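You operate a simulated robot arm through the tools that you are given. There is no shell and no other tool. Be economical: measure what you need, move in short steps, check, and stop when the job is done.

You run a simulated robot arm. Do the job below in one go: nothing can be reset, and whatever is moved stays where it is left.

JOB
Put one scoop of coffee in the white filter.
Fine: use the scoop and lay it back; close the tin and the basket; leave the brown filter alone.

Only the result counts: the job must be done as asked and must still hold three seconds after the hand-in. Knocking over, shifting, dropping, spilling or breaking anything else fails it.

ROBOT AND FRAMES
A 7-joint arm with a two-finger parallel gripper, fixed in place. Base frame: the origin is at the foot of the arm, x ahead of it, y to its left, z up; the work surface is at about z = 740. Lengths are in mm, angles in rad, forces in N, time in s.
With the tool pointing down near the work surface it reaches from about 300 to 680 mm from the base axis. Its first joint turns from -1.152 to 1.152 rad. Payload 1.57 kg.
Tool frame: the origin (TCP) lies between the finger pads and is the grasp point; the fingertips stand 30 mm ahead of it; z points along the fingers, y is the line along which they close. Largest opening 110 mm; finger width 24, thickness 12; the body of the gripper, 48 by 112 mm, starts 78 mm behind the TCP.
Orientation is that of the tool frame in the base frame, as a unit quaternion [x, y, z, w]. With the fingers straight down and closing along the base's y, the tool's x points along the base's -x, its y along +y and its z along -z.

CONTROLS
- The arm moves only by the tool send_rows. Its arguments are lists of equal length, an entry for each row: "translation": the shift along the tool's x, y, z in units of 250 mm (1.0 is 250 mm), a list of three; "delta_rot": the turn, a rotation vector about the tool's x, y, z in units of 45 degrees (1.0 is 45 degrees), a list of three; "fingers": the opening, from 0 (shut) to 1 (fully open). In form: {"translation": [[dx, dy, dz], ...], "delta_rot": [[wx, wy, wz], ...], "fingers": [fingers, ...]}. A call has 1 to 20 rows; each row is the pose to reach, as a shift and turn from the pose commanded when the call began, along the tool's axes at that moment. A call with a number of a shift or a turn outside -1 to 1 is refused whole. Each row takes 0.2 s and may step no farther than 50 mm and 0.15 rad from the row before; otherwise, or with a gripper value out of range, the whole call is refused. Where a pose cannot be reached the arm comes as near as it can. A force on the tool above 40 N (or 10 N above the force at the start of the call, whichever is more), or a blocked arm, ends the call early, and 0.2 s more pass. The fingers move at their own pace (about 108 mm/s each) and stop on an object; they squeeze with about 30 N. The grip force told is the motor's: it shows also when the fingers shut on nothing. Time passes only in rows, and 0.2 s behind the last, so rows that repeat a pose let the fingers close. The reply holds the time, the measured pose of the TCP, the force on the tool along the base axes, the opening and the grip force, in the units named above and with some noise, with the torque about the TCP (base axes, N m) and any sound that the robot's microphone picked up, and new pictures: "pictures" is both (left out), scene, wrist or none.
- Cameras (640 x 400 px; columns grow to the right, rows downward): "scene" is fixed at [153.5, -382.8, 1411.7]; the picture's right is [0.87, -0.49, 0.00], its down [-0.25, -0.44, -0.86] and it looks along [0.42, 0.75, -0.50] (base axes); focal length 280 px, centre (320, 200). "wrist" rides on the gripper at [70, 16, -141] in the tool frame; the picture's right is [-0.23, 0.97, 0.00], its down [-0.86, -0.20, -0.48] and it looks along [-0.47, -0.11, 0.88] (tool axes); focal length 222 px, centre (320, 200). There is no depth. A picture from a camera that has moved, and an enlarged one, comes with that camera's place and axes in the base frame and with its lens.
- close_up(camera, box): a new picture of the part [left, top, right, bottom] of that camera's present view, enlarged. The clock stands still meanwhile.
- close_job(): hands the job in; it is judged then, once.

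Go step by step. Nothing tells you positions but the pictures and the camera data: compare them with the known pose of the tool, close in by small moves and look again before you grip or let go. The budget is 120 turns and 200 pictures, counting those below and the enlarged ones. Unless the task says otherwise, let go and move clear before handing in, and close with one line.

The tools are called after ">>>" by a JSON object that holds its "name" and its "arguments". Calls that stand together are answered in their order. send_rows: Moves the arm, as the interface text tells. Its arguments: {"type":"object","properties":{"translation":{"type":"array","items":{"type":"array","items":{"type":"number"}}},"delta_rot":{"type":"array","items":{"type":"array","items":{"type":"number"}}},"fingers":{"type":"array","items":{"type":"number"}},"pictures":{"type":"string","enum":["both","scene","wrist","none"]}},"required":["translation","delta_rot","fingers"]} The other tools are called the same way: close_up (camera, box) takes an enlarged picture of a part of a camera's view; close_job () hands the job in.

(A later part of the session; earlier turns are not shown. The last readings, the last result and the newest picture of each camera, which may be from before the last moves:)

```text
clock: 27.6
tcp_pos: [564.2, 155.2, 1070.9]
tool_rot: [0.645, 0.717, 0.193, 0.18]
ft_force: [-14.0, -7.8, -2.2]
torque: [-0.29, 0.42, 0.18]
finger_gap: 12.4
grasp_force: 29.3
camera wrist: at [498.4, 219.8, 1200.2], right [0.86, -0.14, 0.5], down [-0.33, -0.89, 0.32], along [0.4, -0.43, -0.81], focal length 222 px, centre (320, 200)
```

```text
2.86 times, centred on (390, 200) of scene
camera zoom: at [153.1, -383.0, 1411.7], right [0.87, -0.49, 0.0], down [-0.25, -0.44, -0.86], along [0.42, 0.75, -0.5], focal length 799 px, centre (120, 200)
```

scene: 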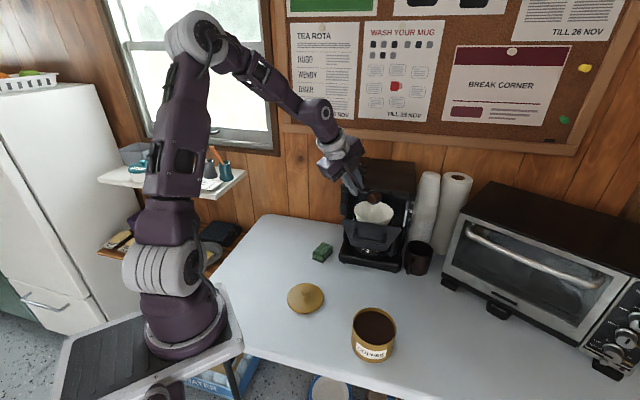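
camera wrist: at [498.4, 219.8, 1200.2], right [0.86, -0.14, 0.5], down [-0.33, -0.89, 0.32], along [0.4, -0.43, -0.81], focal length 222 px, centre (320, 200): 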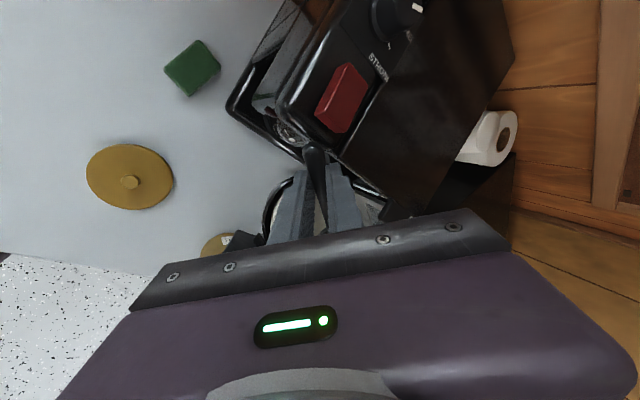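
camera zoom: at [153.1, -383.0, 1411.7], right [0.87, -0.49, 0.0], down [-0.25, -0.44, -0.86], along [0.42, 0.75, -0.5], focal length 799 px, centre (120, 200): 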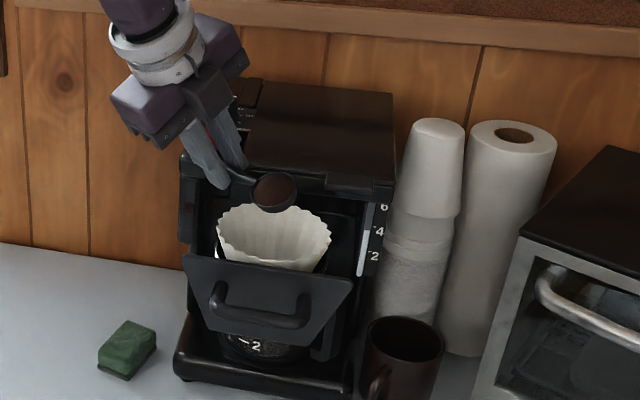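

The sideways force shows the fingertips are touching the machine's front edge, though the machine has not visibly moved. I'm backing away from it, rising 29 mm above its top, and holding the tilt.

>>> {"name": "send_rows", "arguments": {"translation": [[-0.016, -0.0156, -0.0096], [-0.016, 0.0156, -0.061], [-0.016, 0.047, -0.112], [0.0064, 0.075, -0.09]], "delta_rot": [[0, 0, 0], [0, 0, 0], [0, 0, 0], [0, 0, 0]], "fingers": [0, 0, 0, 0]}}

>>> {"name": "close_up", "arguments": {"camera": "scene", "box": [320, 130, 460, 270]}}

```text
clock: 28.6
tcp_pos: [569.9, 157.4, 1101.1]
tool_rot: [0.644, 0.717, 0.196, 0.181]
ft_force: [0.9, -0.5, 0.4]
torque: [-0.02, -0.01, -0.02]
finger_gap: 12.6
grasp_force: 29.1
camera wrist: at [504.0, 222.7, 1230.2], right [0.85, -0.14, 0.5], down [-0.33, -0.89, 0.31], along [0.41, -0.43, -0.81], focal length 222 px, centre (320, 200)
```

scene: 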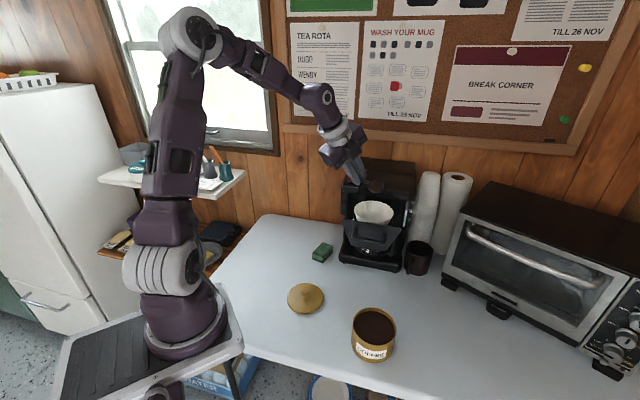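
wrist: 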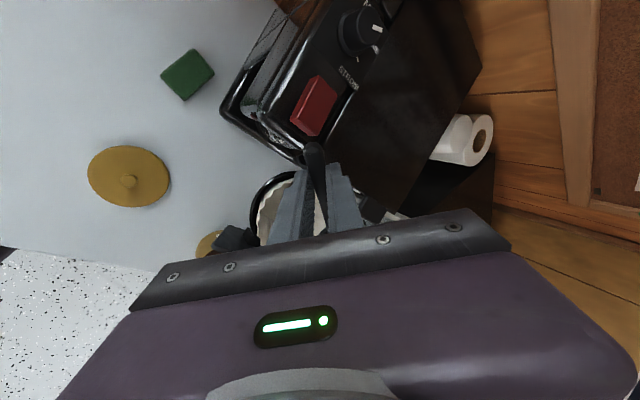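

```text
2.86 times, centred on (390, 200) of scene
camera zoom: at [153.5, -382.8, 1411.7], right [0.87, -0.49, 0.0], down [-0.25, -0.44, -0.86], along [0.42, 0.75, -0.5], focal length 799 px, centre (120, 200)
```

zoom: 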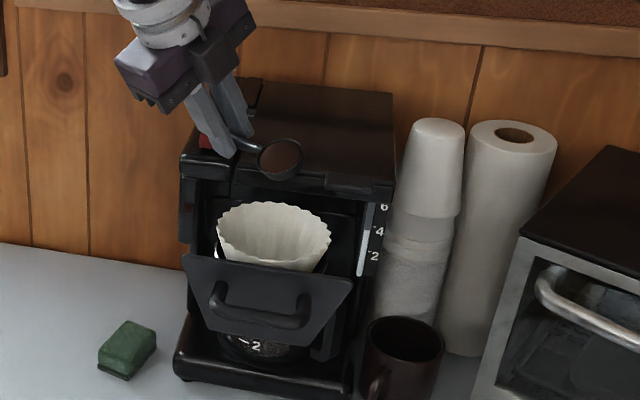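

I'm clear of the machine and the coffee is still in the bowl over the filter centre. Rolling on to pour.

>>> {"name": "send_rows", "arguments": {"translation": [[0, 0, 0], [0, 0, 0], [0, 0, 0], [0, 0, 0], [0, 0, 0], [0, 0, 0], [0, 0, 0], [0, 0, 0]], "delta_rot": [[-0.13, 0, 0], [-0.26, 0, 0], [-0.39, 0, 0], [-0.52, 0, 0], [-0.65, 0, 0], [-0.78, 0, 0], [-0.9, 0, 0], [-0.9, 0, 0]], "fingers": [0, 0, 0, 0, 0, 0, 0, 0], "pictures": "scene"}}

>>> {"name": "close_up", "arguments": {"camera": "scene", "box": [320, 130, 460, 270]}}

```text
clock: 30.4
tcp_pos: [570.0, 158.4, 1102.0]
tool_rot: [0.541, 0.605, 0.432, 0.393]
ft_force: [-0.4, -0.2, 0.0]
torque: [-0.03, 0.0, -0.01]
finger_gap: 12.5
grasp_force: 29.3
out of reach, approached as far as the arm can: row 3, 4
```

scene: 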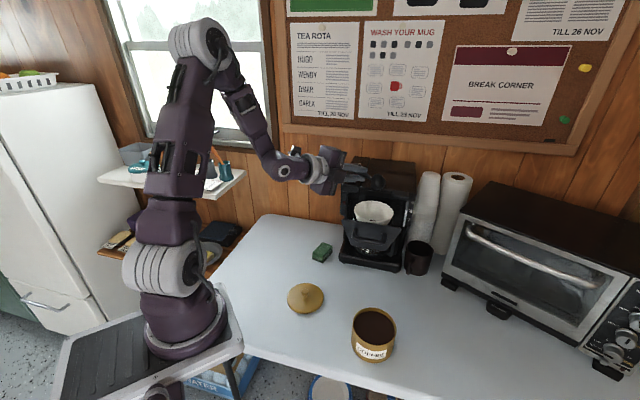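

```text
2.86 times, centred on (390, 200) of scene
camera zoom: at [153.5, -382.8, 1411.7], right [0.87, -0.49, 0.0], down [-0.25, -0.44, -0.86], along [0.42, 0.75, -0.5], focal length 799 px, centre (120, 200)
```

zoom: 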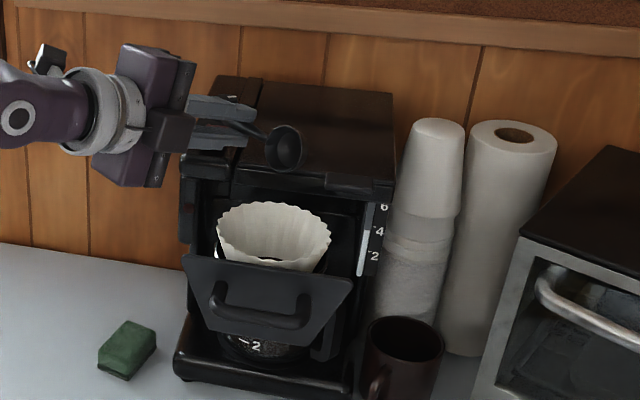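

The bowl now looks empty. I'm zooming in to check the coffee landed in the filter.

>>> {"name": "close_up", "arguments": {"camera": "scene", "box": [355, 170, 405, 240]}}

>>> {"name": "close_up", "arguments": {"camera": "wrist", "box": [200, 50, 520, 250]}}

```text
5.71 times, centred on (380, 205) of scene
camera zoom: at [153.5, -382.8, 1411.7], right [0.87, -0.49, 0.0], down [-0.25, -0.44, -0.86], along [0.42, 0.75, -0.5], focal length 1599 px, centre (-23, 171)
```

zoom: 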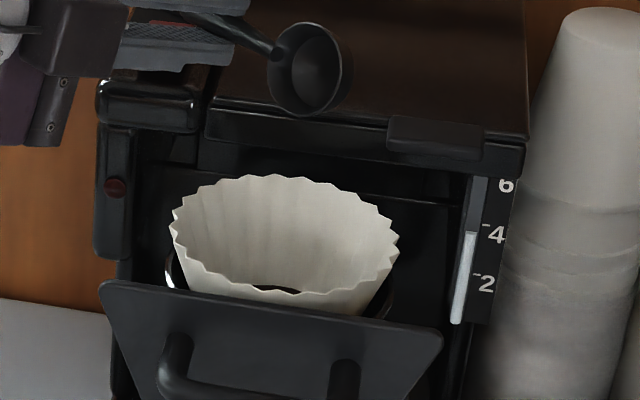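

```text
2.00 times, centred on (360, 150) of wrist
camera zoom: at [434.0, 215.2, 1160.7], right [0.33, -0.19, 0.93], down [-0.42, -0.9, -0.03], along [0.84, -0.38, -0.38], focal length 444 px, centre (240, 300)
```

zoom: 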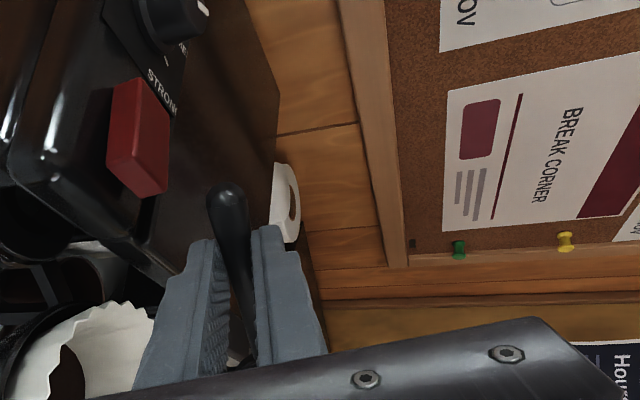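

The coffee is in the bottom of the filter and the bowl is empty. I'm rolling back upright along the same path.

>>> {"name": "send_rows", "arguments": {"translation": [[0, 0, 0], [0, 0, 0], [0, 0, 0], [0, 0, 0], [0, 0, 0], [0, 0, 0]], "delta_rot": [[0.16, 0, 0], [0.32, 0, 0], [0.48, 0, 0], [0.64, 0, 0], [0.8, 0, 0], [0.9, 0, 0]], "fingers": [0, 0, 0, 0, 0, 0], "pictures": "none"}}

>>> {"name": "send_rows", "arguments": {"translation": [[0, 0, 0], [0, 0, 0], [0, 0, 0], [0, 0, 0], [0, 0, 0]], "delta_rot": [[0.15, 0, 0], [0.3, 0, 0], [0.45, 0, 0], [0.6, 0, 0], [0.7, 0, 0]], "fingers": [0, 0, 0, 0, 0], "pictures": "none"}}

```text
clock: 31.8
tcp_pos: [569.3, 159.4, 1101.9]
tool_rot: [0.644, 0.717, 0.196, 0.18]
ft_force: [0.6, -0.1, 0.0]
torque: [-0.01, -0.01, -0.04]
finger_gap: 12.2
grasp_force: 29.0
out of reach, approached as far as the arm can: row 3, 4
```

```text
clock: 33.0
tcp_pos: [571.0, 158.3, 1101.9]
tool_rot: [0.67, 0.743, -0.006, -0.002]
ft_force: [0.5, -0.3, 0.0]
torque: [0.0, -0.02, -0.03]
finger_gap: 12.3
grasp_force: 29.7
```

The scoop is upright again. I'm carrying it back toward its resting place while turning back.

>>> {"name": "send_rows", "arguments": {"translation": [[-0.04, -0.1, 0], [-0.1, -0.24, 0], [-0.17, -0.4, 0], [-0.24, -0.56, 0], [-0.31, -0.72, 0], [-0.36, -0.86, 0], [-0.392, -0.935, 0]], "delta_rot": [[0, 0, -0.12], [0, 0, -0.26], [0, 0, -0.42], [0, 0, -0.58], [0, 0, -0.74], [0, 0, -0.88], [0, 0, -1.0]], "fingers": [0, 0, 0, 0, 0, 0, 0], "pictures": "none"}}

>>> {"name": "close_up", "arguments": {"camera": "scene", "box": [320, 140, 460, 280]}}

```text
clock: 34.6
tcp_pos: [346.0, 36.5, 1103.6]
tool_rot: [0.333, 0.943, -0.004, -0.003]
ft_force: [0.0, -0.6, 0.3]
torque: [0.03, -0.01, -0.01]
finger_gap: 12.4
grasp_force: 29.7
```

```text
2.86 times, centred on (390, 210) of scene
camera zoom: at [153.5, -382.8, 1411.7], right [0.87, -0.49, 0.0], down [-0.25, -0.44, -0.86], along [0.42, 0.75, -0.5], focal length 799 px, centre (120, 171)
```

zoom: 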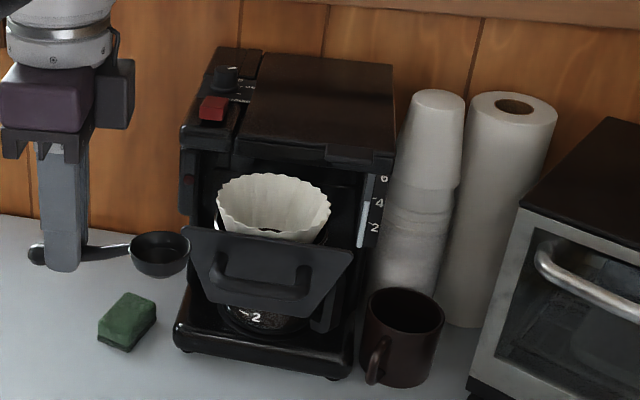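

I'm lowering the scoop over its old spot.

>>> {"name": "send_rows", "arguments": {"translation": [[-0.01, 0.01, 0.18], [-0.01, 0.01, 0.36], [-0.01, 0.01, 0.54], [-0.01, 0.01, 0.72], [-0.01, 0.01, 0.88], [-0.01, 0.01, 0.98], [-0.01, 0.01, 1.0]], "delta_rot": [[-0.012, 0, -0.1], [-0.012, 0, -0.216], [-0.012, 0, -0.216], [-0.012, 0, -0.216], [-0.012, 0, -0.216], [-0.012, 0, -0.216], [-0.012, 0, -0.216]], "fingers": [0, 0, 0, 0, 0, 0, 0], "pictures": "wrist"}}

>>> {"name": "close_up", "arguments": {"camera": "scene", "box": [280, 260, 400, 370]}}

```text
clock: 36.2
tcp_pos: [348.8, 36.2, 854.0]
tool_rot: [0.253, 0.967, 0.0, -0.002]
ft_force: [-0.7, -1.0, 0.2]
torque: [0.03, 0.0, 0.02]
finger_gap: 12.3
grasp_force: 29.4
camera wrist: at [296.2, 83.9, 995.5], right [0.67, 0.74, 0.0], down [0.65, -0.59, 0.48], along [0.35, -0.32, -0.88], focal length 222 px, centre (320, 200)
```

wrist: 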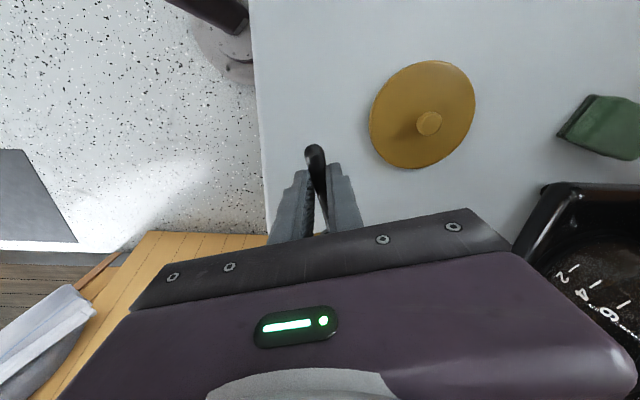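

```text
3.64 times, centred on (340, 315) of scene
camera zoom: at [153.5, -382.8, 1411.7], right [0.87, -0.49, 0.0], down [-0.25, -0.44, -0.86], along [0.42, 0.75, -0.5], focal length 1017 px, centre (247, -218)
```

zoom: 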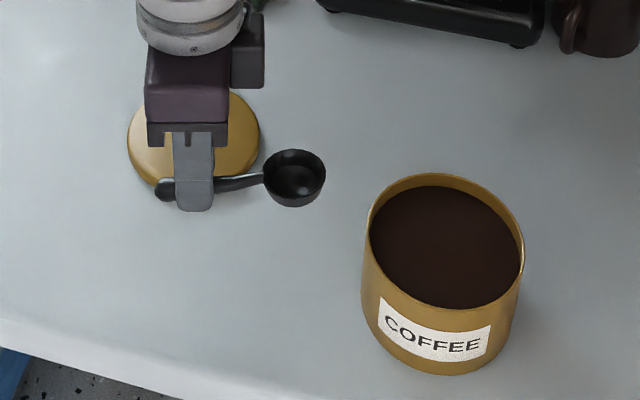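

I'm lowering the rest slowly to touch the table.

>>> {"name": "send_rows", "arguments": {"translation": [[0, 0, 0.12], [0, 0, 0.24], [0, 0, 0.28], [0, 0, 0.296], [0, 0, 0.304], [0, 0, 0.312], [0, 0, 0.32]], "delta_rot": [[0, 0, 0], [0, 0, 0], [0, 0, 0], [0, 0, 0], [0, 0, 0], [0, 0, 0], [0, 0, 0]], "fingers": [0, 0, 0, 0, 0, 0, 0], "pictures": "none"}}

>>> {"name": "close_up", "arguments": {"camera": "scene", "box": [290, 290, 370, 360]}}

```text
clock: 37.8
tcp_pos: [349.2, 34.3, 774.5]
tool_rot: [0.253, 0.968, -0.001, -0.001]
ft_force: [0.6, -3.9, 24.6]
torque: [0.1, 0.38, 0.05]
finger_gap: 13.0
grasp_force: 30.0
```

```text
5.71 times, centred on (330, 325) of scene
camera zoom: at [153.2, -382.9, 1411.7], right [0.87, -0.49, 0.0], down [-0.25, -0.44, -0.86], along [0.42, 0.75, -0.5], focal length 1599 px, centre (263, -514)
```

zoom: 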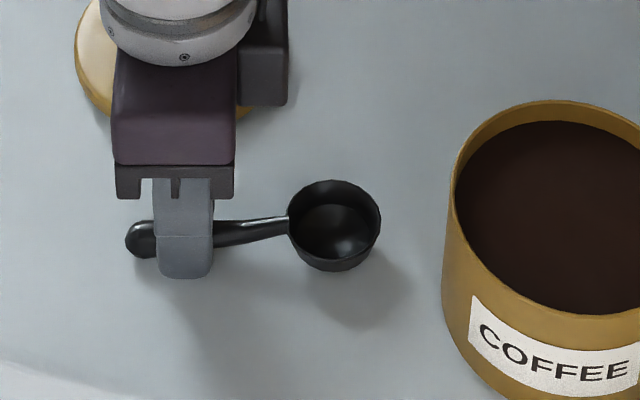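

The handle touches the table and the bowl is a few millimetres up, just as it was when gripped. I'm easing the pressure and letting go gently.

>>> {"name": "send_rows", "arguments": {"translation": [[0, 0, -0.006], [0, 0, -0.006], [0, 0, -0.006], [0, 0, -0.006], [0, 0, -0.006]], "delta_rot": [[0, 0, 0], [0, 0, 0], [0, 0, 0], [0, 0, 0], [0, 0, 0]], "fingers": [0.1, 0.14, 0.2, 0.35, 0.45], "pictures": "none"}}

>>> {"name": "send_rows", "arguments": {"translation": [[0, 0, -0.05], [0, 0, -0.18], [0, 0, -0.34], [0, 0, -0.5]], "delta_rot": [[0, 0, 0], [0, 0, 0], [0, 0, -0.16], [0, 0, -0.33]], "fingers": [0.45, 0.45, 0.45, 0.45]}}

>>> {"name": "close_up", "arguments": {"camera": "scene", "box": [280, 270, 400, 370]}}

```text
clock: 39.0
tcp_pos: [348.0, 35.2, 775.7]
tool_rot: [0.253, 0.967, -0.001, -0.002]
ft_force: [-0.2, -0.1, -0.2]
torque: [-0.02, -0.02, 0.0]
finger_gap: 49.5
grasp_force: 0.0
```

```text
clock: 40.0
tcp_pos: [349.5, 35.4, 901.8]
tool_rot: [0.125, 0.992, 0.001, -0.001]
ft_force: [0.8, 0.7, 0.2]
torque: [0.02, 0.0, -0.01]
finger_gap: 49.2
grasp_force: 0.2
camera wrist: at [285.6, 68.5, 1042.8], right [0.46, 0.89, 0.0], down [0.78, -0.41, 0.48], along [0.42, -0.22, -0.88], focal length 222 px, centre (320, 200)
```

scene: 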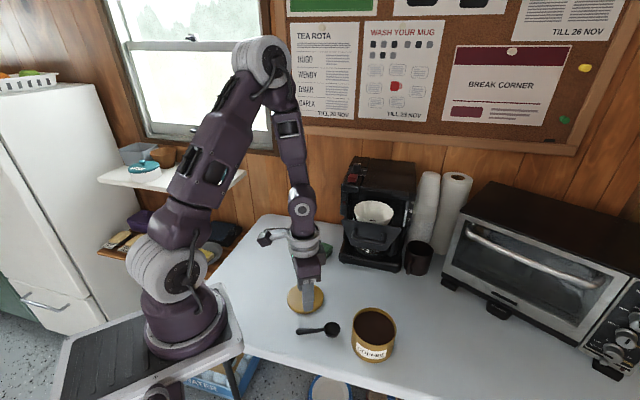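
wrist: 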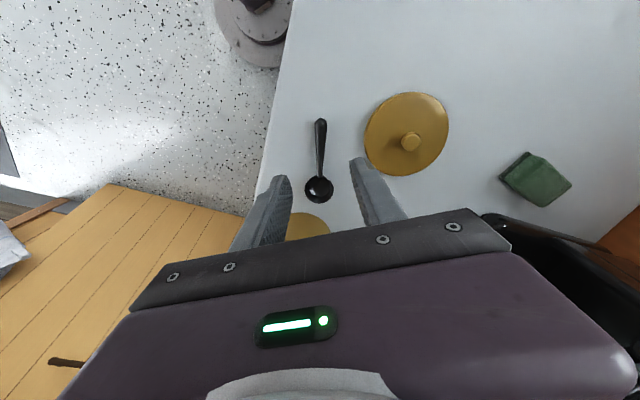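

```text
4.00 times, centred on (340, 320) of scene
camera zoom: at [153.5, -382.8, 1411.7], right [0.87, -0.49, 0.0], down [-0.25, -0.44, -0.86], along [0.42, 0.75, -0.5], focal length 1119 px, centre (240, -280)
```

zoom: 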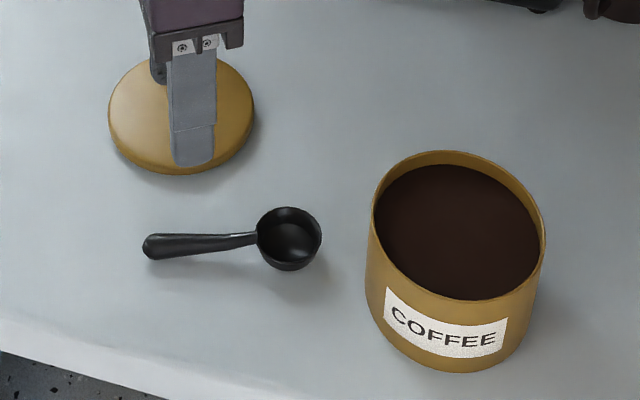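

The scoop is back in place. Next is the lid, whose knob should be at (391.5, 140).

>>> {"name": "send_rows", "arguments": {"translation": [[-0.02, 0.15, 0], [-0.04, 0.3, 0], [-0.059, 0.447, 0], [-0.059, 0.447, 0.15], [-0.059, 0.447, 0.25]], "delta_rot": [[0, 0, -0.1], [0, 0, -0.2], [0, 0, -0.32], [0, 0, -0.32], [0, 0, -0.32]], "fingers": [0.45, 0.45, 0.45, 0.45, 0.45], "pictures": "none"}}

>>> {"name": "close_up", "arguments": {"camera": "wrist", "box": [240, 80, 400, 220]}}

```text
clock: 41.2
tcp_pos: [390.6, 138.9, 838.1]
tool_rot: [0.0, 1.0, 0.0, -0.002]
ft_force: [-0.6, -0.6, 0.5]
torque: [0.02, 0.0, -0.02]
finger_gap: 49.1
grasp_force: 0.1
```

```text
2.86 times, centred on (320, 150) of wrist
camera zoom: at [322.2, 156.1, 979.6], right [0.23, 0.97, 0.0], down [0.86, -0.2, 0.48], along [0.46, -0.11, -0.88], focal length 635 px, centre (320, 343)
```

zoom: 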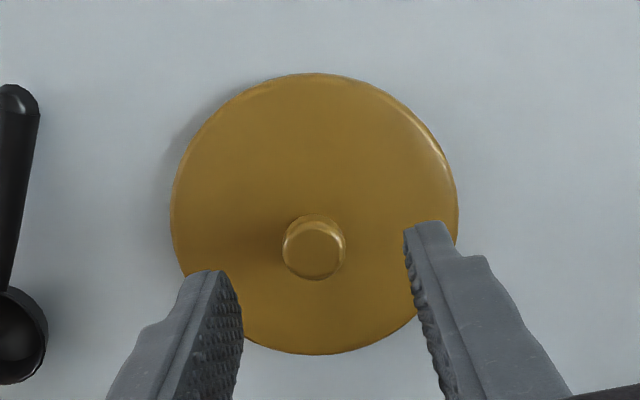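

The knob is centred between the fingers. I'm going down to grip it.

>>> {"name": "send_rows", "arguments": {"translation": [[-0.004, -0.002, 0.1], [-0.004, -0.002, 0.18], [-0.004, -0.002, 0.215], [-0.004, -0.002, 0.215], [-0.004, -0.002, 0.215], [-0.004, -0.002, 0.215], [-0.004, -0.002, 0.215]], "delta_rot": [[0, 0, 0], [0, 0, 0], [0, 0, 0], [0, 0, 0], [0, 0, 0], [0, 0, 0], [0, 0, 0]], "fingers": [0.45, 0.45, 0.45, 0.3, 0.2, 0.1, 0.0], "pictures": "none"}}

>>> {"name": "send_rows", "arguments": {"translation": [[0, 0, -0.04], [0, 0, -0.2], [0, 0, -0.38], [0, 0, -0.56], [0, 0, -0.62]], "delta_rot": [[0, 0, 0], [0, 0, 0], [0, 0, 0], [0, 0, 0], [0, 0, 0]], "fingers": [0, 0, 0, 0, 0], "pictures": "wrist"}}

```text
clock: 42.8
tcp_pos: [392.8, 139.0, 783.8]
tool_rot: [0.0, 1.0, 0.0, -0.002]
ft_force: [-1.0, -0.5, 0.0]
torque: [-0.02, 0.02, -0.01]
finger_gap: 20.1
grasp_force: 30.2
```

```text
clock: 44.0
tcp_pos: [391.6, 137.7, 940.0]
tool_rot: [0.0, 1.0, 0.001, -0.001]
ft_force: [0.0, 0.7, -0.6]
torque: [0.02, -0.04, 0.01]
finger_gap: 19.8
grasp_force: 29.9
camera wrist: at [322.6, 155.3, 1081.0], right [0.23, 0.97, 0.0], down [0.86, -0.2, 0.48], along [0.46, -0.11, -0.88], focal length 222 px, centre (320, 200)
```

wrist: 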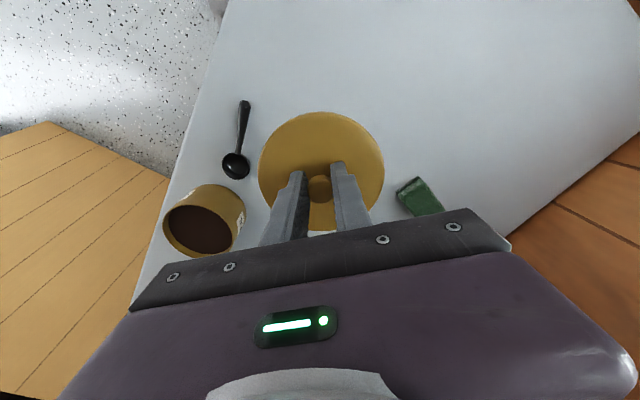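

The lid is held. I'm carrying it back around to above the tin.

>>> {"name": "send_rows", "arguments": {"translation": [[0, -0.1, 0], [0, -0.26, 0], [0, -0.42, 0], [0, -0.58, 0], [-0.06, -0.72, 0], [-0.17, -0.81, 0], [-0.27, -0.834, 0], [-0.338, -0.834, 0], [-0.338, -0.834, 0.1], [-0.338, -0.834, 0.18], [-0.338, -0.834, 0.18]], "delta_rot": [[0, 0, 0], [0, 0, 0], [0, 0, 0], [0, 0, 0], [0, 0, 0], [0, 0, 0], [0, 0, 0], [0, 0, 0], [0, 0, 0], [0, 0, 0], [0, 0, 0]], "fingers": [0, 0, 0, 0, 0, 0, 0, 0, 0, 0, 0], "pictures": "wrist"}}

>>> {"name": "close_up", "arguments": {"camera": "scene", "box": [320, 260, 440, 370]}}

```text
clock: 46.4
tcp_pos: [476.3, -69.5, 893.3]
tool_rot: [0.0, 1.0, 0.001, -0.002]
ft_force: [0.5, 0.2, -0.8]
torque: [0.0, 0.03, 0.0]
finger_gap: 19.7
grasp_force: 29.9
camera wrist: at [407.5, -52.5, 1034.9], right [0.23, 0.97, 0.0], down [0.86, -0.2, 0.48], along [0.46, -0.11, -0.88], focal length 222 px, centre (320, 200)
```

wrist: 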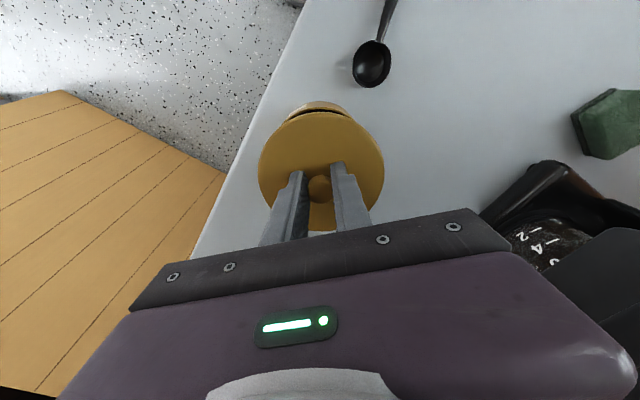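

```text
3.64 times, centred on (380, 315) of scene
camera zoom: at [153.5, -382.8, 1411.7], right [0.87, -0.49, 0.0], down [-0.25, -0.44, -0.86], along [0.42, 0.75, -0.5], focal length 1017 px, centre (102, -218)
```

zoom: 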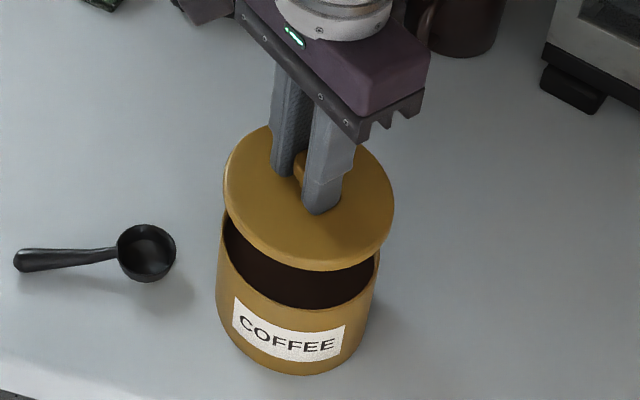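

The lid is above the tin. I'm lowering to just above contact and checking alignment.

>>> {"name": "send_rows", "arguments": {"translation": [[0, 0, 0.04], [0, 0, 0.08], [0, 0, 0.1], [0, 0, 0.12]], "delta_rot": [[0, 0, 0], [0, 0, 0], [0, 0, 0], [0, 0, 0]], "fingers": [0, 0, 0, 0], "pictures": "none"}}

>>> {"name": "close_up", "arguments": {"camera": "scene", "box": [340, 290, 410, 370]}}

>>> {"name": "close_up", "arguments": {"camera": "wrist", "box": [240, 80, 400, 240]}}

```text
clock: 47.4
tcp_pos: [476.1, -70.1, 863.5]
tool_rot: [0.0, 1.0, -0.001, -0.001]
ft_force: [0.4, 0.4, -0.2]
torque: [0.0, 0.03, 0.01]
finger_gap: 19.6
grasp_force: 30.0
```

```text
5.00 times, centred on (375, 330) of scene
camera zoom: at [153.5, -382.8, 1411.7], right [0.87, -0.49, 0.0], down [-0.25, -0.44, -0.86], along [0.42, 0.75, -0.5], focal length 1399 px, centre (45, -450)
```

zoom: 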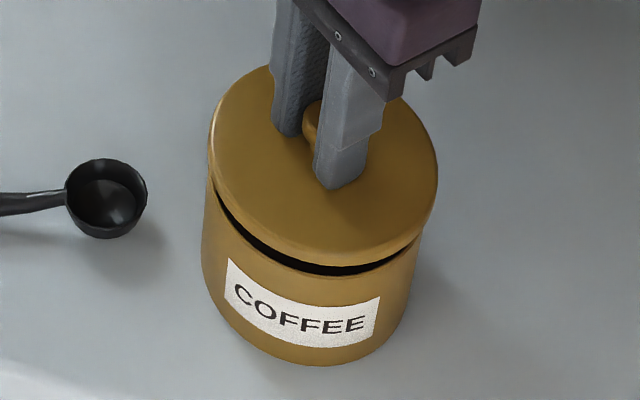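

```text
2.50 times, centred on (320, 160) of wrist
camera zoom: at [407.2, -52.9, 1004.6], right [0.23, 0.97, 0.0], down [0.86, -0.2, 0.48], along [0.46, -0.11, -0.88], focal length 555 px, centre (320, 300)
```

zoom: 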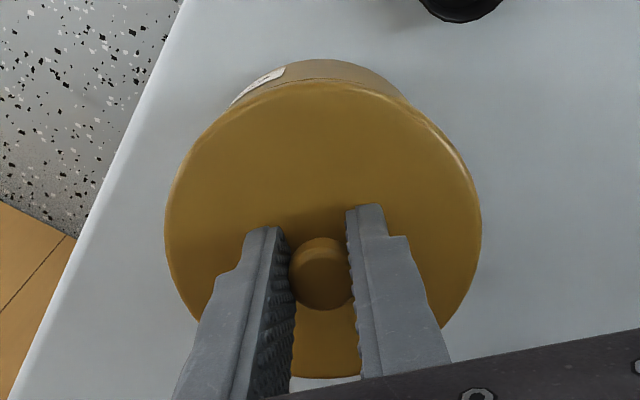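

The lid is aligned to within about a millimetre with a 5 mm gap left. I'm lowering it gently until it seats.

>>> {"name": "send_rows", "arguments": {"translation": [[0.003, 0.002, 0.006], [0.003, 0.002, 0.01], [0.003, 0.002, 0.014], [0.003, 0.002, 0.017], [0.003, 0.002, 0.019], [0.003, 0.002, 0.021]], "delta_rot": [[0, 0, 0], [0, 0, 0], [0, 0, 0], [0, 0, 0], [0, 0, 0], [0, 0, 0]], "fingers": [0, 0, 0, 0, 0, 0], "pictures": "none"}}

>>> {"name": "close_up", "arguments": {"camera": "scene", "box": [340, 290, 410, 370]}}

```text
clock: 48.8
tcp_pos: [476.3, -70.4, 860.0]
tool_rot: [0.0, 1.0, 0.0, -0.001]
ft_force: [-1.3, -1.0, -0.9]
torque: [0.0, 0.01, -0.02]
finger_gap: 19.9
grasp_force: 30.0
```

```text
5.00 times, centred on (375, 330) of scene
camera zoom: at [153.5, -382.8, 1411.7], right [0.87, -0.49, 0.0], down [-0.25, -0.44, -0.86], along [0.42, 0.75, -0.5], focal length 1399 px, centre (45, -450)
```

zoom: 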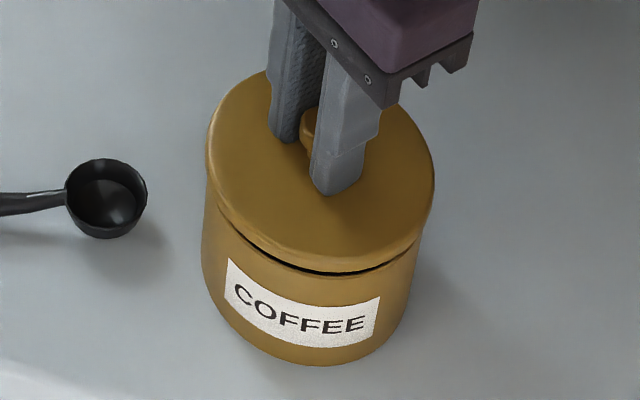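

There is still a small gap and no contact force, so I continue down.

>>> {"name": "send_rows", "arguments": {"translation": [[0, 0, 0.003], [0, 0, 0.006], [0, 0, 0.009], [0, 0, 0.012], [0, 0, 0.015]], "delta_rot": [[0, 0, 0], [0, 0, 0], [0, 0, 0], [0, 0, 0], [0, 0, 0]], "fingers": [0, 0, 0, 0, 0], "pictures": "none"}}

>>> {"name": "close_up", "arguments": {"camera": "scene", "box": [340, 290, 410, 370]}}

```text
clock: 50.0
tcp_pos: [475.7, -69.6, 854.7]
tool_rot: [0.0, 1.0, 0.0, -0.003]
ft_force: [0.7, 0.0, 0.0]
torque: [-0.01, 0.02, 0.03]
finger_gap: 19.6
grasp_force: 31.0
```

```text
5.00 times, centred on (375, 330) of scene
camera zoom: at [153.5, -382.8, 1411.7], right [0.87, -0.49, 0.0], down [-0.25, -0.44, -0.86], along [0.42, 0.75, -0.5], focal length 1399 px, centre (45, -450)
```

zoom: 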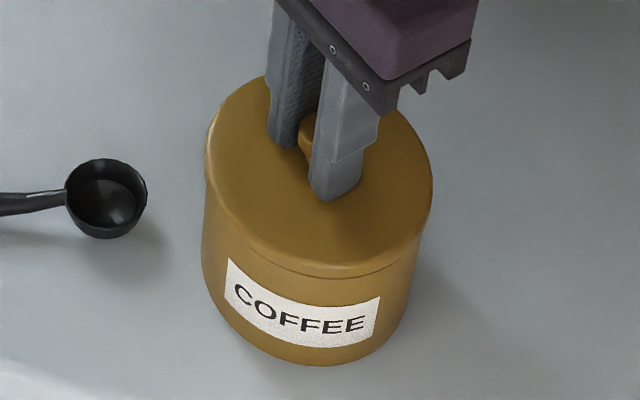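

It is nearly seated. Pressing in small steps until force appears.

>>> {"name": "send_rows", "arguments": {"translation": [[0, 0, 0.002], [0, 0, 0.004], [0, 0, 0.006], [0, 0, 0.008], [0, 0, 0.01], [0, 0, 0.012], [0, 0, 0.014]], "delta_rot": [[0, 0, 0], [0, 0, 0], [0, 0, 0], [0, 0, 0], [0, 0, 0], [0, 0, 0], [0, 0, 0]], "fingers": [0, 0, 0, 0, 0, 0, 0], "pictures": "none"}}

>>> {"name": "close_up", "arguments": {"camera": "scene", "box": [340, 290, 410, 370]}}

```text
clock: 51.6
tcp_pos: [476.0, -69.1, 851.8]
tool_rot: [0.0, 1.0, 0.001, -0.001]
ft_force: [0.6, -0.5, -0.5]
torque: [0.02, 0.02, -0.01]
finger_gap: 19.9
grasp_force: 30.0
```

```text
5.00 times, centred on (375, 330) of scene
camera zoom: at [153.5, -382.8, 1411.7], right [0.87, -0.49, 0.0], down [-0.25, -0.44, -0.86], along [0.42, 0.75, -0.5], focal length 1399 px, centre (45, -450)
```

zoom: 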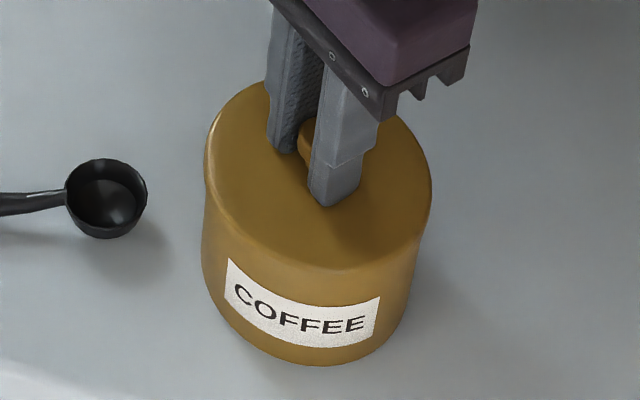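

No contact force yet; the knob seems to have slipped slightly in the grip on the table, so I continue in small steps.

>>> {"name": "send_rows", "arguments": {"translation": [[0, 0, 0.002], [0, 0, 0.004], [0, 0, 0.006], [0, 0, 0.008], [0, 0, 0.01], [0, 0, 0.012], [0, 0, 0.014]], "delta_rot": [[0, 0, 0], [0, 0, 0], [0, 0, 0], [0, 0, 0], [0, 0, 0], [0, 0, 0], [0, 0, 0]], "fingers": [0, 0, 0, 0, 0, 0, 0], "pictures": "none"}}

>>> {"name": "close_up", "arguments": {"camera": "scene", "box": [340, 290, 410, 370]}}

```text
clock: 52.4
tcp_pos: [474.9, -69.0, 851.8]
tool_rot: [0.001, 1.0, -0.001, -0.001]
ft_force: [-4.2, 0.5, 11.4]
torque: [0.1, -0.13, -0.02]
finger_gap: 19.6
grasp_force: 30.2
heard: snap
stopped in row 3: the force on the tool passed its limit at 42 N (the readings are from after the stop); the commanded pose is now the measured one
```

```text
5.00 times, centred on (375, 330) of scene
camera zoom: at [153.2, -382.7, 1411.8], right [0.87, -0.49, 0.0], down [-0.25, -0.44, -0.86], along [0.42, 0.75, -0.5], focal length 1399 px, centre (45, -450)
```

zoom: 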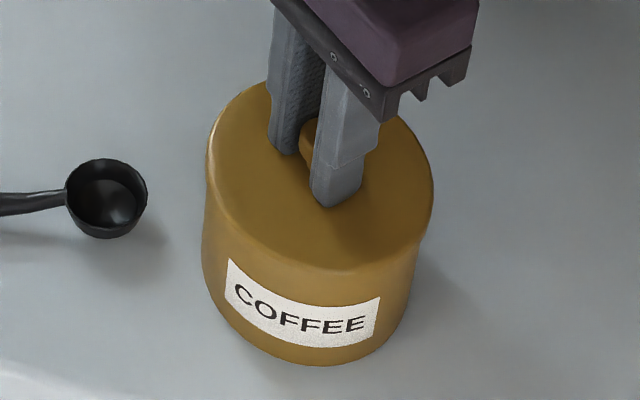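

A snap was heard and the lid is seated. I'm releasing and rising.

>>> {"name": "send_rows", "arguments": {"translation": [[0, 0, 0], [0, 0, 0], [0, 0, 0], [0, 0, -0.06], [0, 0, -0.2], [0, 0, -0.4]], "delta_rot": [[0, 0, 0], [0, 0, 0], [0, 0, 0], [0, 0, 0], [0, 0, 0], [0, 0, 0]], "fingers": [0.25, 0.4, 0.4, 0.4, 0.4, 0.4]}}

>>> {"name": "close_up", "arguments": {"camera": "scene", "box": [320, 280, 420, 370]}}

>>> {"name": "close_up", "arguments": {"camera": "wrist", "box": [400, 100, 640, 300]}}

```text
clock: 53.8
tcp_pos: [476.3, -70.0, 950.1]
tool_rot: [0.001, 1.0, -0.001, -0.003]
ft_force: [-0.4, 0.3, 0.1]
torque: [-0.01, -0.03, 0.02]
finger_gap: 43.8
grasp_force: 0.1
camera wrist: at [406.7, -52.7, 1091.7], right [0.23, 0.97, 0.0], down [0.86, -0.2, 0.48], along [0.46, -0.11, -0.88], focal length 222 px, centre (320, 200)
```

scene: 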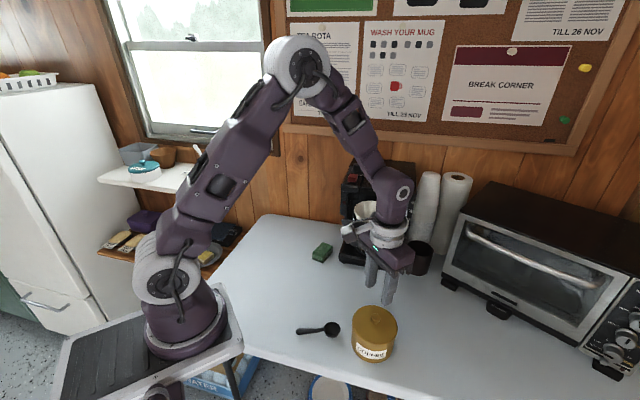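
wrist: 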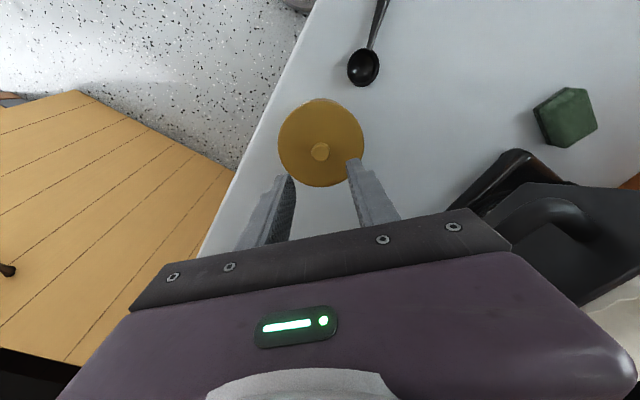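

```text
4.44 times, centred on (370, 325) of scene
camera zoom: at [153.5, -382.8, 1411.7], right [0.87, -0.49, 0.0], down [-0.25, -0.44, -0.86], along [0.42, 0.75, -0.5], focal length 1243 px, centre (98, -356)
```

zoom: 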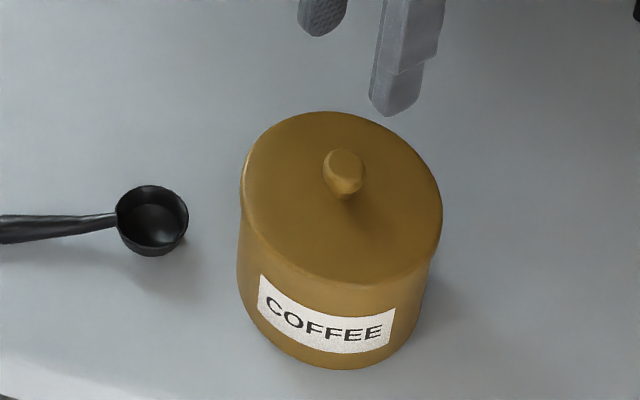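

```text
2.00 times, centred on (520, 200) of wrist
camera zoom: at [406.7, -52.7, 1091.7], right [0.23, 0.97, 0.0], down [0.86, -0.2, 0.48], along [0.46, -0.11, -0.88], focal length 444 px, centre (-80, 200)
```

zoom: 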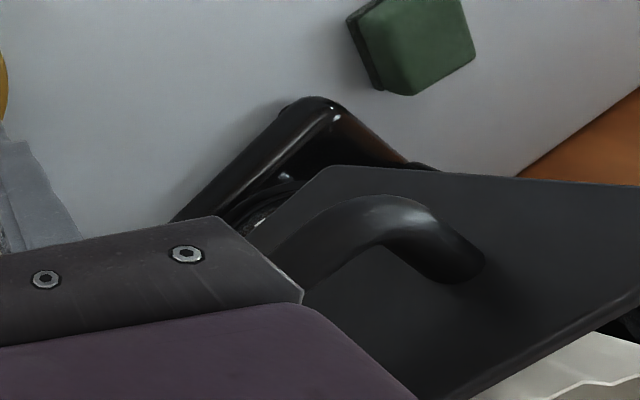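

The tin is closed. Next I'll push the basket in along about (0.69, 0.73), with closed fingers against its handle bar near (519, 26, 990). I'm moving in front of it first.

>>> {"name": "send_rows", "arguments": {"translation": [[0, 0, -0.07], [0, 0, -0.14], [0, 0, -0.14], [0, 0.05, -0.14], [0, 0.1, -0.14], [-0.02, 0.16, -0.14], [-0.02, 0.2, -0.14]], "delta_rot": [[0, 0, -0.15], [0, 0, -0.3], [0, 0, -0.45], [0, 0, -0.6], [0, 0, -0.75], [0, 0, -0.9], [0, 0, -1.0]], "fingers": [0.2, 0, 0, 0, 0, 0, 0]}}

>>> {"name": "close_up", "arguments": {"camera": "scene", "box": [330, 150, 450, 280]}}

```text
clock: 55.4
tcp_pos: [481.2, -19.5, 984.5]
tool_rot: [-0.383, 0.924, 0.0, -0.001]
ft_force: [0.9, -0.4, -0.2]
torque: [0.03, -0.01, 0.0]
finger_gap: 0.1
grasp_force: 21.4
camera wrist: at [421.3, -56.4, 1126.4], right [-0.53, 0.85, 0.0], down [0.75, 0.46, 0.48], along [0.4, 0.25, -0.88], focal length 222 px, centre (320, 200)
```

scene: 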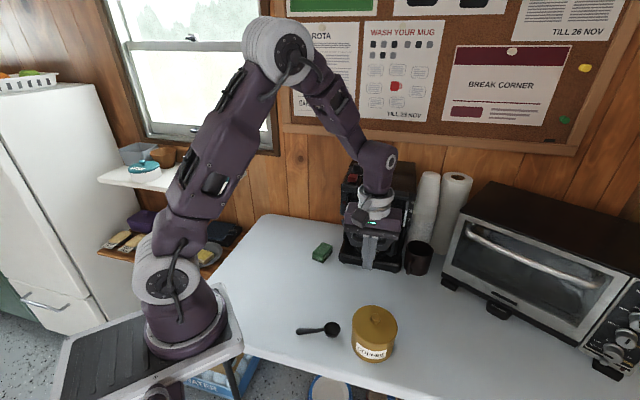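
wrist: 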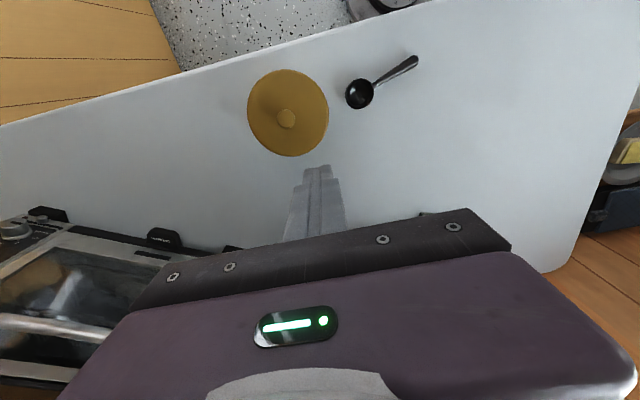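

```text
3.08 times, centred on (390, 215) of scene
camera zoom: at [153.5, -382.8, 1411.7], right [0.87, -0.49, 0.0], down [-0.25, -0.44, -0.86], along [0.42, 0.75, -0.5], focal length 861 px, centre (105, 154)
```

zoom: 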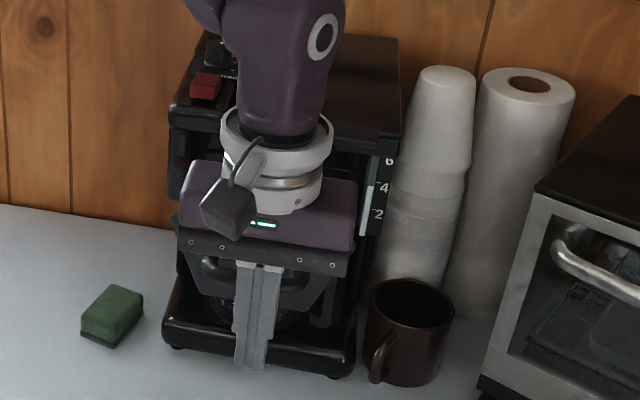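

The closed fingers are in front of the handle, near the panel's middle. I'm approaching and starting to push in small steps.

>>> {"name": "send_rows", "arguments": {"translation": [[-0.06, 0.015, 0], [-0.11, 0.02, 0], [-0.15, 0.022, 0], [-0.18, 0.024, 0], [-0.21, 0.025, 0], [-0.24, 0.026, 0], [-0.27, 0.027, 0], [-0.3, 0.028, 0]], "delta_rot": [[0, 0, 0], [0, 0, 0], [0, 0, 0], [0, 0, 0], [0, 0, 0], [0, 0, 0], [0, 0, 0], [0, 0, 0]], "fingers": [0, 0, 0, 0, 0, 0, 0, 0]}}

>>> {"name": "close_up", "arguments": {"camera": "scene", "box": [330, 150, 450, 280]}}

```text
clock: 57.2
tcp_pos: [529.2, 38.6, 986.7]
tool_rot: [-0.382, 0.924, 0.0, -0.001]
ft_force: [-1.0, -2.0, 0.1]
torque: [-0.01, -0.01, 0.03]
finger_gap: 0.0
grasp_force: 21.6
camera wrist: at [469.0, 1.9, 1127.4], right [-0.53, 0.85, 0.0], down [0.75, 0.46, 0.48], along [0.4, 0.25, -0.88], focal length 222 px, centre (320, 200)
```

scene: 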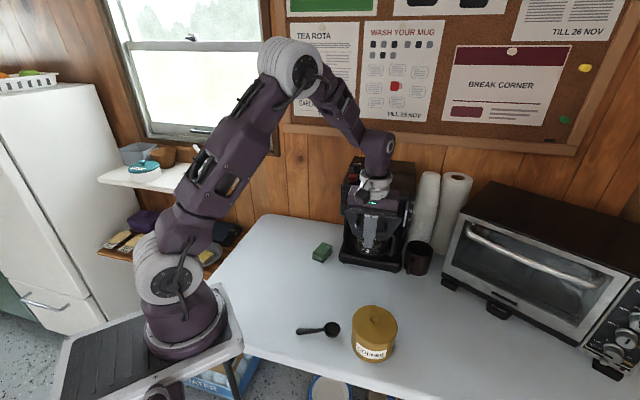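
wrist: 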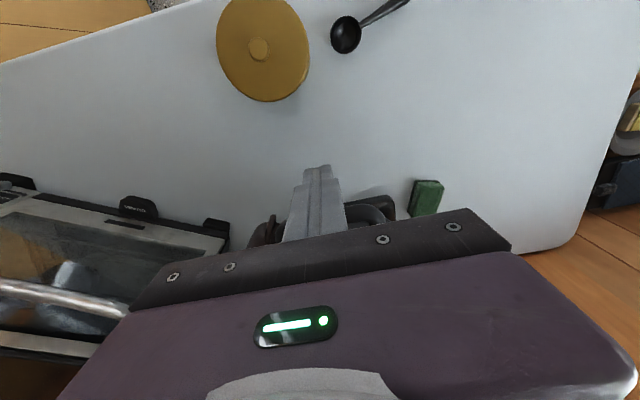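

```text
3.08 times, centred on (390, 215) of scene
camera zoom: at [153.5, -382.8, 1411.7], right [0.87, -0.49, 0.0], down [-0.25, -0.44, -0.86], along [0.42, 0.75, -0.5], focal length 861 px, centre (105, 154)
```

zoom: 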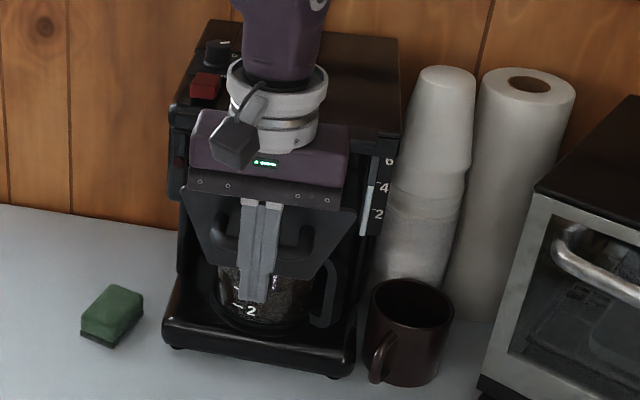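

The basket is sliding in with little force and the machine is steady. I'm pushing on.

>>> {"name": "send_rows", "arguments": {"translation": [[-0.03, 0.001, 0], [-0.06, 0.002, 0], [-0.09, 0.003, 0], [-0.12, 0.004, 0], [-0.15, 0.005, 0], [-0.18, 0.006, 0], [-0.2, 0.007, 0]], "delta_rot": [[0, 0, 0], [0, 0, 0], [0, 0, 0], [0, 0, 0], [0, 0, 0], [0, 0, 0], [0, 0, 0]], "fingers": [0, 0, 0, 0, 0, 0, 0], "pictures": "none"}}

>>> {"name": "close_up", "arguments": {"camera": "scene", "box": [330, 150, 450, 280]}}

```text
clock: 58.8
tcp_pos: [564.0, 75.1, 985.2]
tool_rot: [-0.382, 0.924, 0.0, -0.001]
ft_force: [-0.9, -0.3, 0.2]
torque: [0.01, -0.01, 0.04]
finger_gap: 0.0
grasp_force: 21.1
```

```text
3.08 times, centred on (390, 215) of scene
camera zoom: at [153.5, -382.8, 1411.7], right [0.87, -0.49, 0.0], down [-0.25, -0.44, -0.86], along [0.42, 0.75, -0.5], focal length 861 px, centre (105, 154)
```

zoom: 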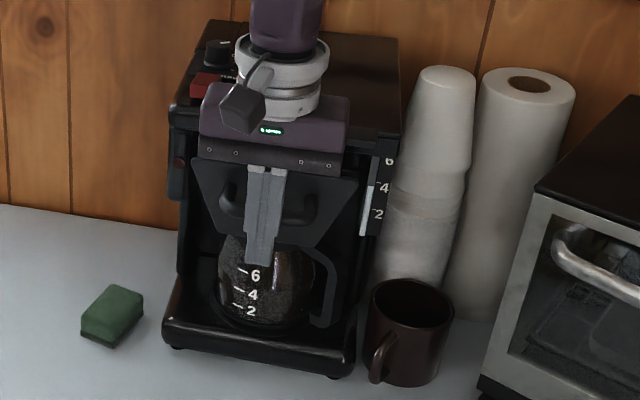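

It's still moving freely. I'm continuing in smaller steps until it stops.

>>> {"name": "send_rows", "arguments": {"translation": [[-0.03, 0.001, 0], [-0.055, 0.002, 0], [-0.075, 0.003, 0], [-0.095, 0.004, 0], [-0.11, 0.004, 0], [-0.125, 0.004, 0], [-0.14, 0.005, 0]], "delta_rot": [[0, 0, 0], [0, 0, 0], [0, 0, 0], [0, 0, 0], [0, 0, 0], [0, 0, 0], [0, 0, 0]], "fingers": [0, 0, 0, 0, 0, 0, 0], "pictures": "none"}}

>>> {"name": "close_up", "arguments": {"camera": "scene", "box": [330, 150, 450, 280]}}

```text
clock: 60.4
tcp_pos: [587.2, 100.4, 985.3]
tool_rot: [-0.382, 0.924, 0.0, -0.001]
ft_force: [-0.5, -1.1, -0.1]
torque: [0.02, 0.02, -0.01]
finger_gap: 0.2
grasp_force: 21.4
```

```text
3.08 times, centred on (390, 215) of scene
camera zoom: at [153.5, -382.8, 1411.7], right [0.87, -0.49, 0.0], down [-0.25, -0.44, -0.86], along [0.42, 0.75, -0.5], focal length 861 px, centre (105, 154)
```

zoom: 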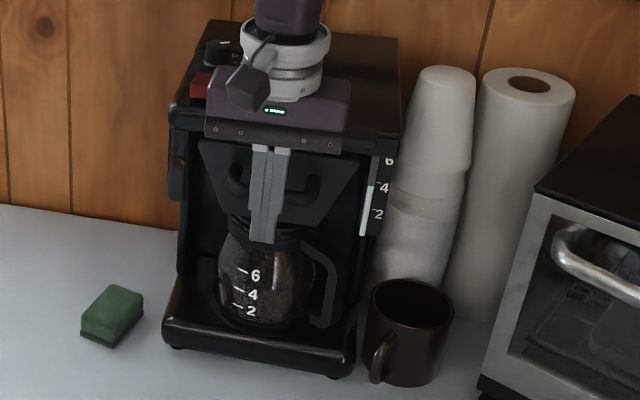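

The panel is near flush. I'm continuing in 3 mm steps to the end stop.

>>> {"name": "send_rows", "arguments": {"translation": [[-0.012, 0, 0], [-0.024, 0, 0], [-0.036, 0, 0], [-0.048, 0, 0], [-0.06, 0, 0], [-0.07, 0, 0]], "delta_rot": [[0, 0, 0], [0, 0, 0], [0, 0, 0], [0, 0, 0], [0, 0, 0], [0, 0, 0]], "fingers": [0, 0, 0, 0, 0, 0], "pictures": "none"}}

>>> {"name": "close_up", "arguments": {"camera": "scene", "box": [330, 150, 450, 280]}}

```text
clock: 61.5
tcp_pos: [593.7, 105.3, 984.7]
tool_rot: [-0.381, 0.924, -0.002, -0.009]
ft_force: [-9.5, -7.0, 2.8]
torque: [0.12, -0.04, 0.2]
finger_gap: 0.1
grasp_force: 21.3
stopped in row 5: the force on the tool passed its limit at 46 N (the readings are from after the stop); the commanded pose is now the measured one
```

```text
3.08 times, centred on (390, 215) of scene
camera zoom: at [153.2, -383.0, 1411.7], right [0.87, -0.49, 0.0], down [-0.25, -0.44, -0.86], along [0.42, 0.75, -0.5], focal length 861 px, centre (105, 154)
```

zoom: 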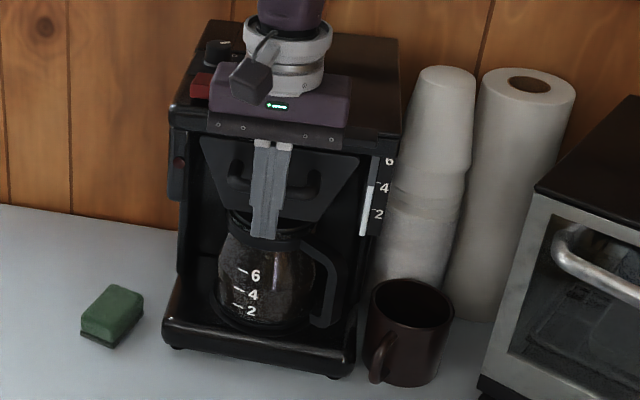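

The push reached a firm stop. I'm backing off to see whether the basket is really shut.

>>> {"name": "send_rows", "arguments": {"translation": [[0.06, 0, 0], [0.2, 0, 0], [0.36, 0, -0.05], [0.5, 0.1, -0.1], [0.6, 0.25, -0.1]], "delta_rot": [[0, 0, 0], [0, 0, 0], [0, 0, 0], [0, 0, 0], [0, 0, 0]], "fingers": [0, 0, 0, 0, 0], "pictures": "none"}}

>>> {"name": "close_up", "arguments": {"camera": "scene", "box": [330, 150, 450, 280]}}

```text
clock: 62.7
tcp_pos: [444.4, 46.4, 1012.6]
tool_rot: [-0.382, 0.924, -0.001, -0.007]
ft_force: [-0.4, 0.2, 0.1]
torque: [-0.03, 0.0, -0.04]
finger_gap: 0.1
grasp_force: 21.9
```

```text
3.08 times, centred on (390, 215) of scene
camera zoom: at [153.5, -382.8, 1411.7], right [0.87, -0.49, 0.0], down [-0.25, -0.44, -0.86], along [0.42, 0.75, -0.5], focal length 861 px, centre (105, 154)
```

zoom: 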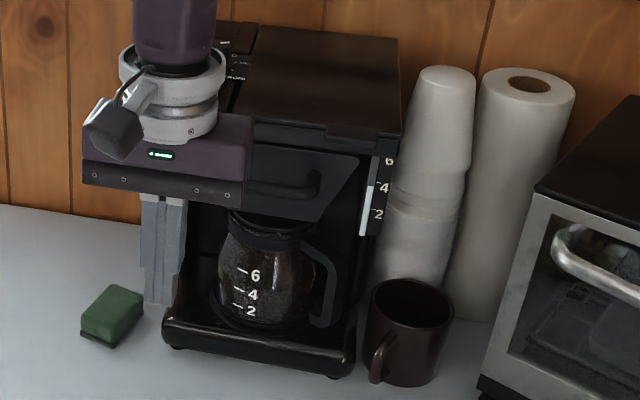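

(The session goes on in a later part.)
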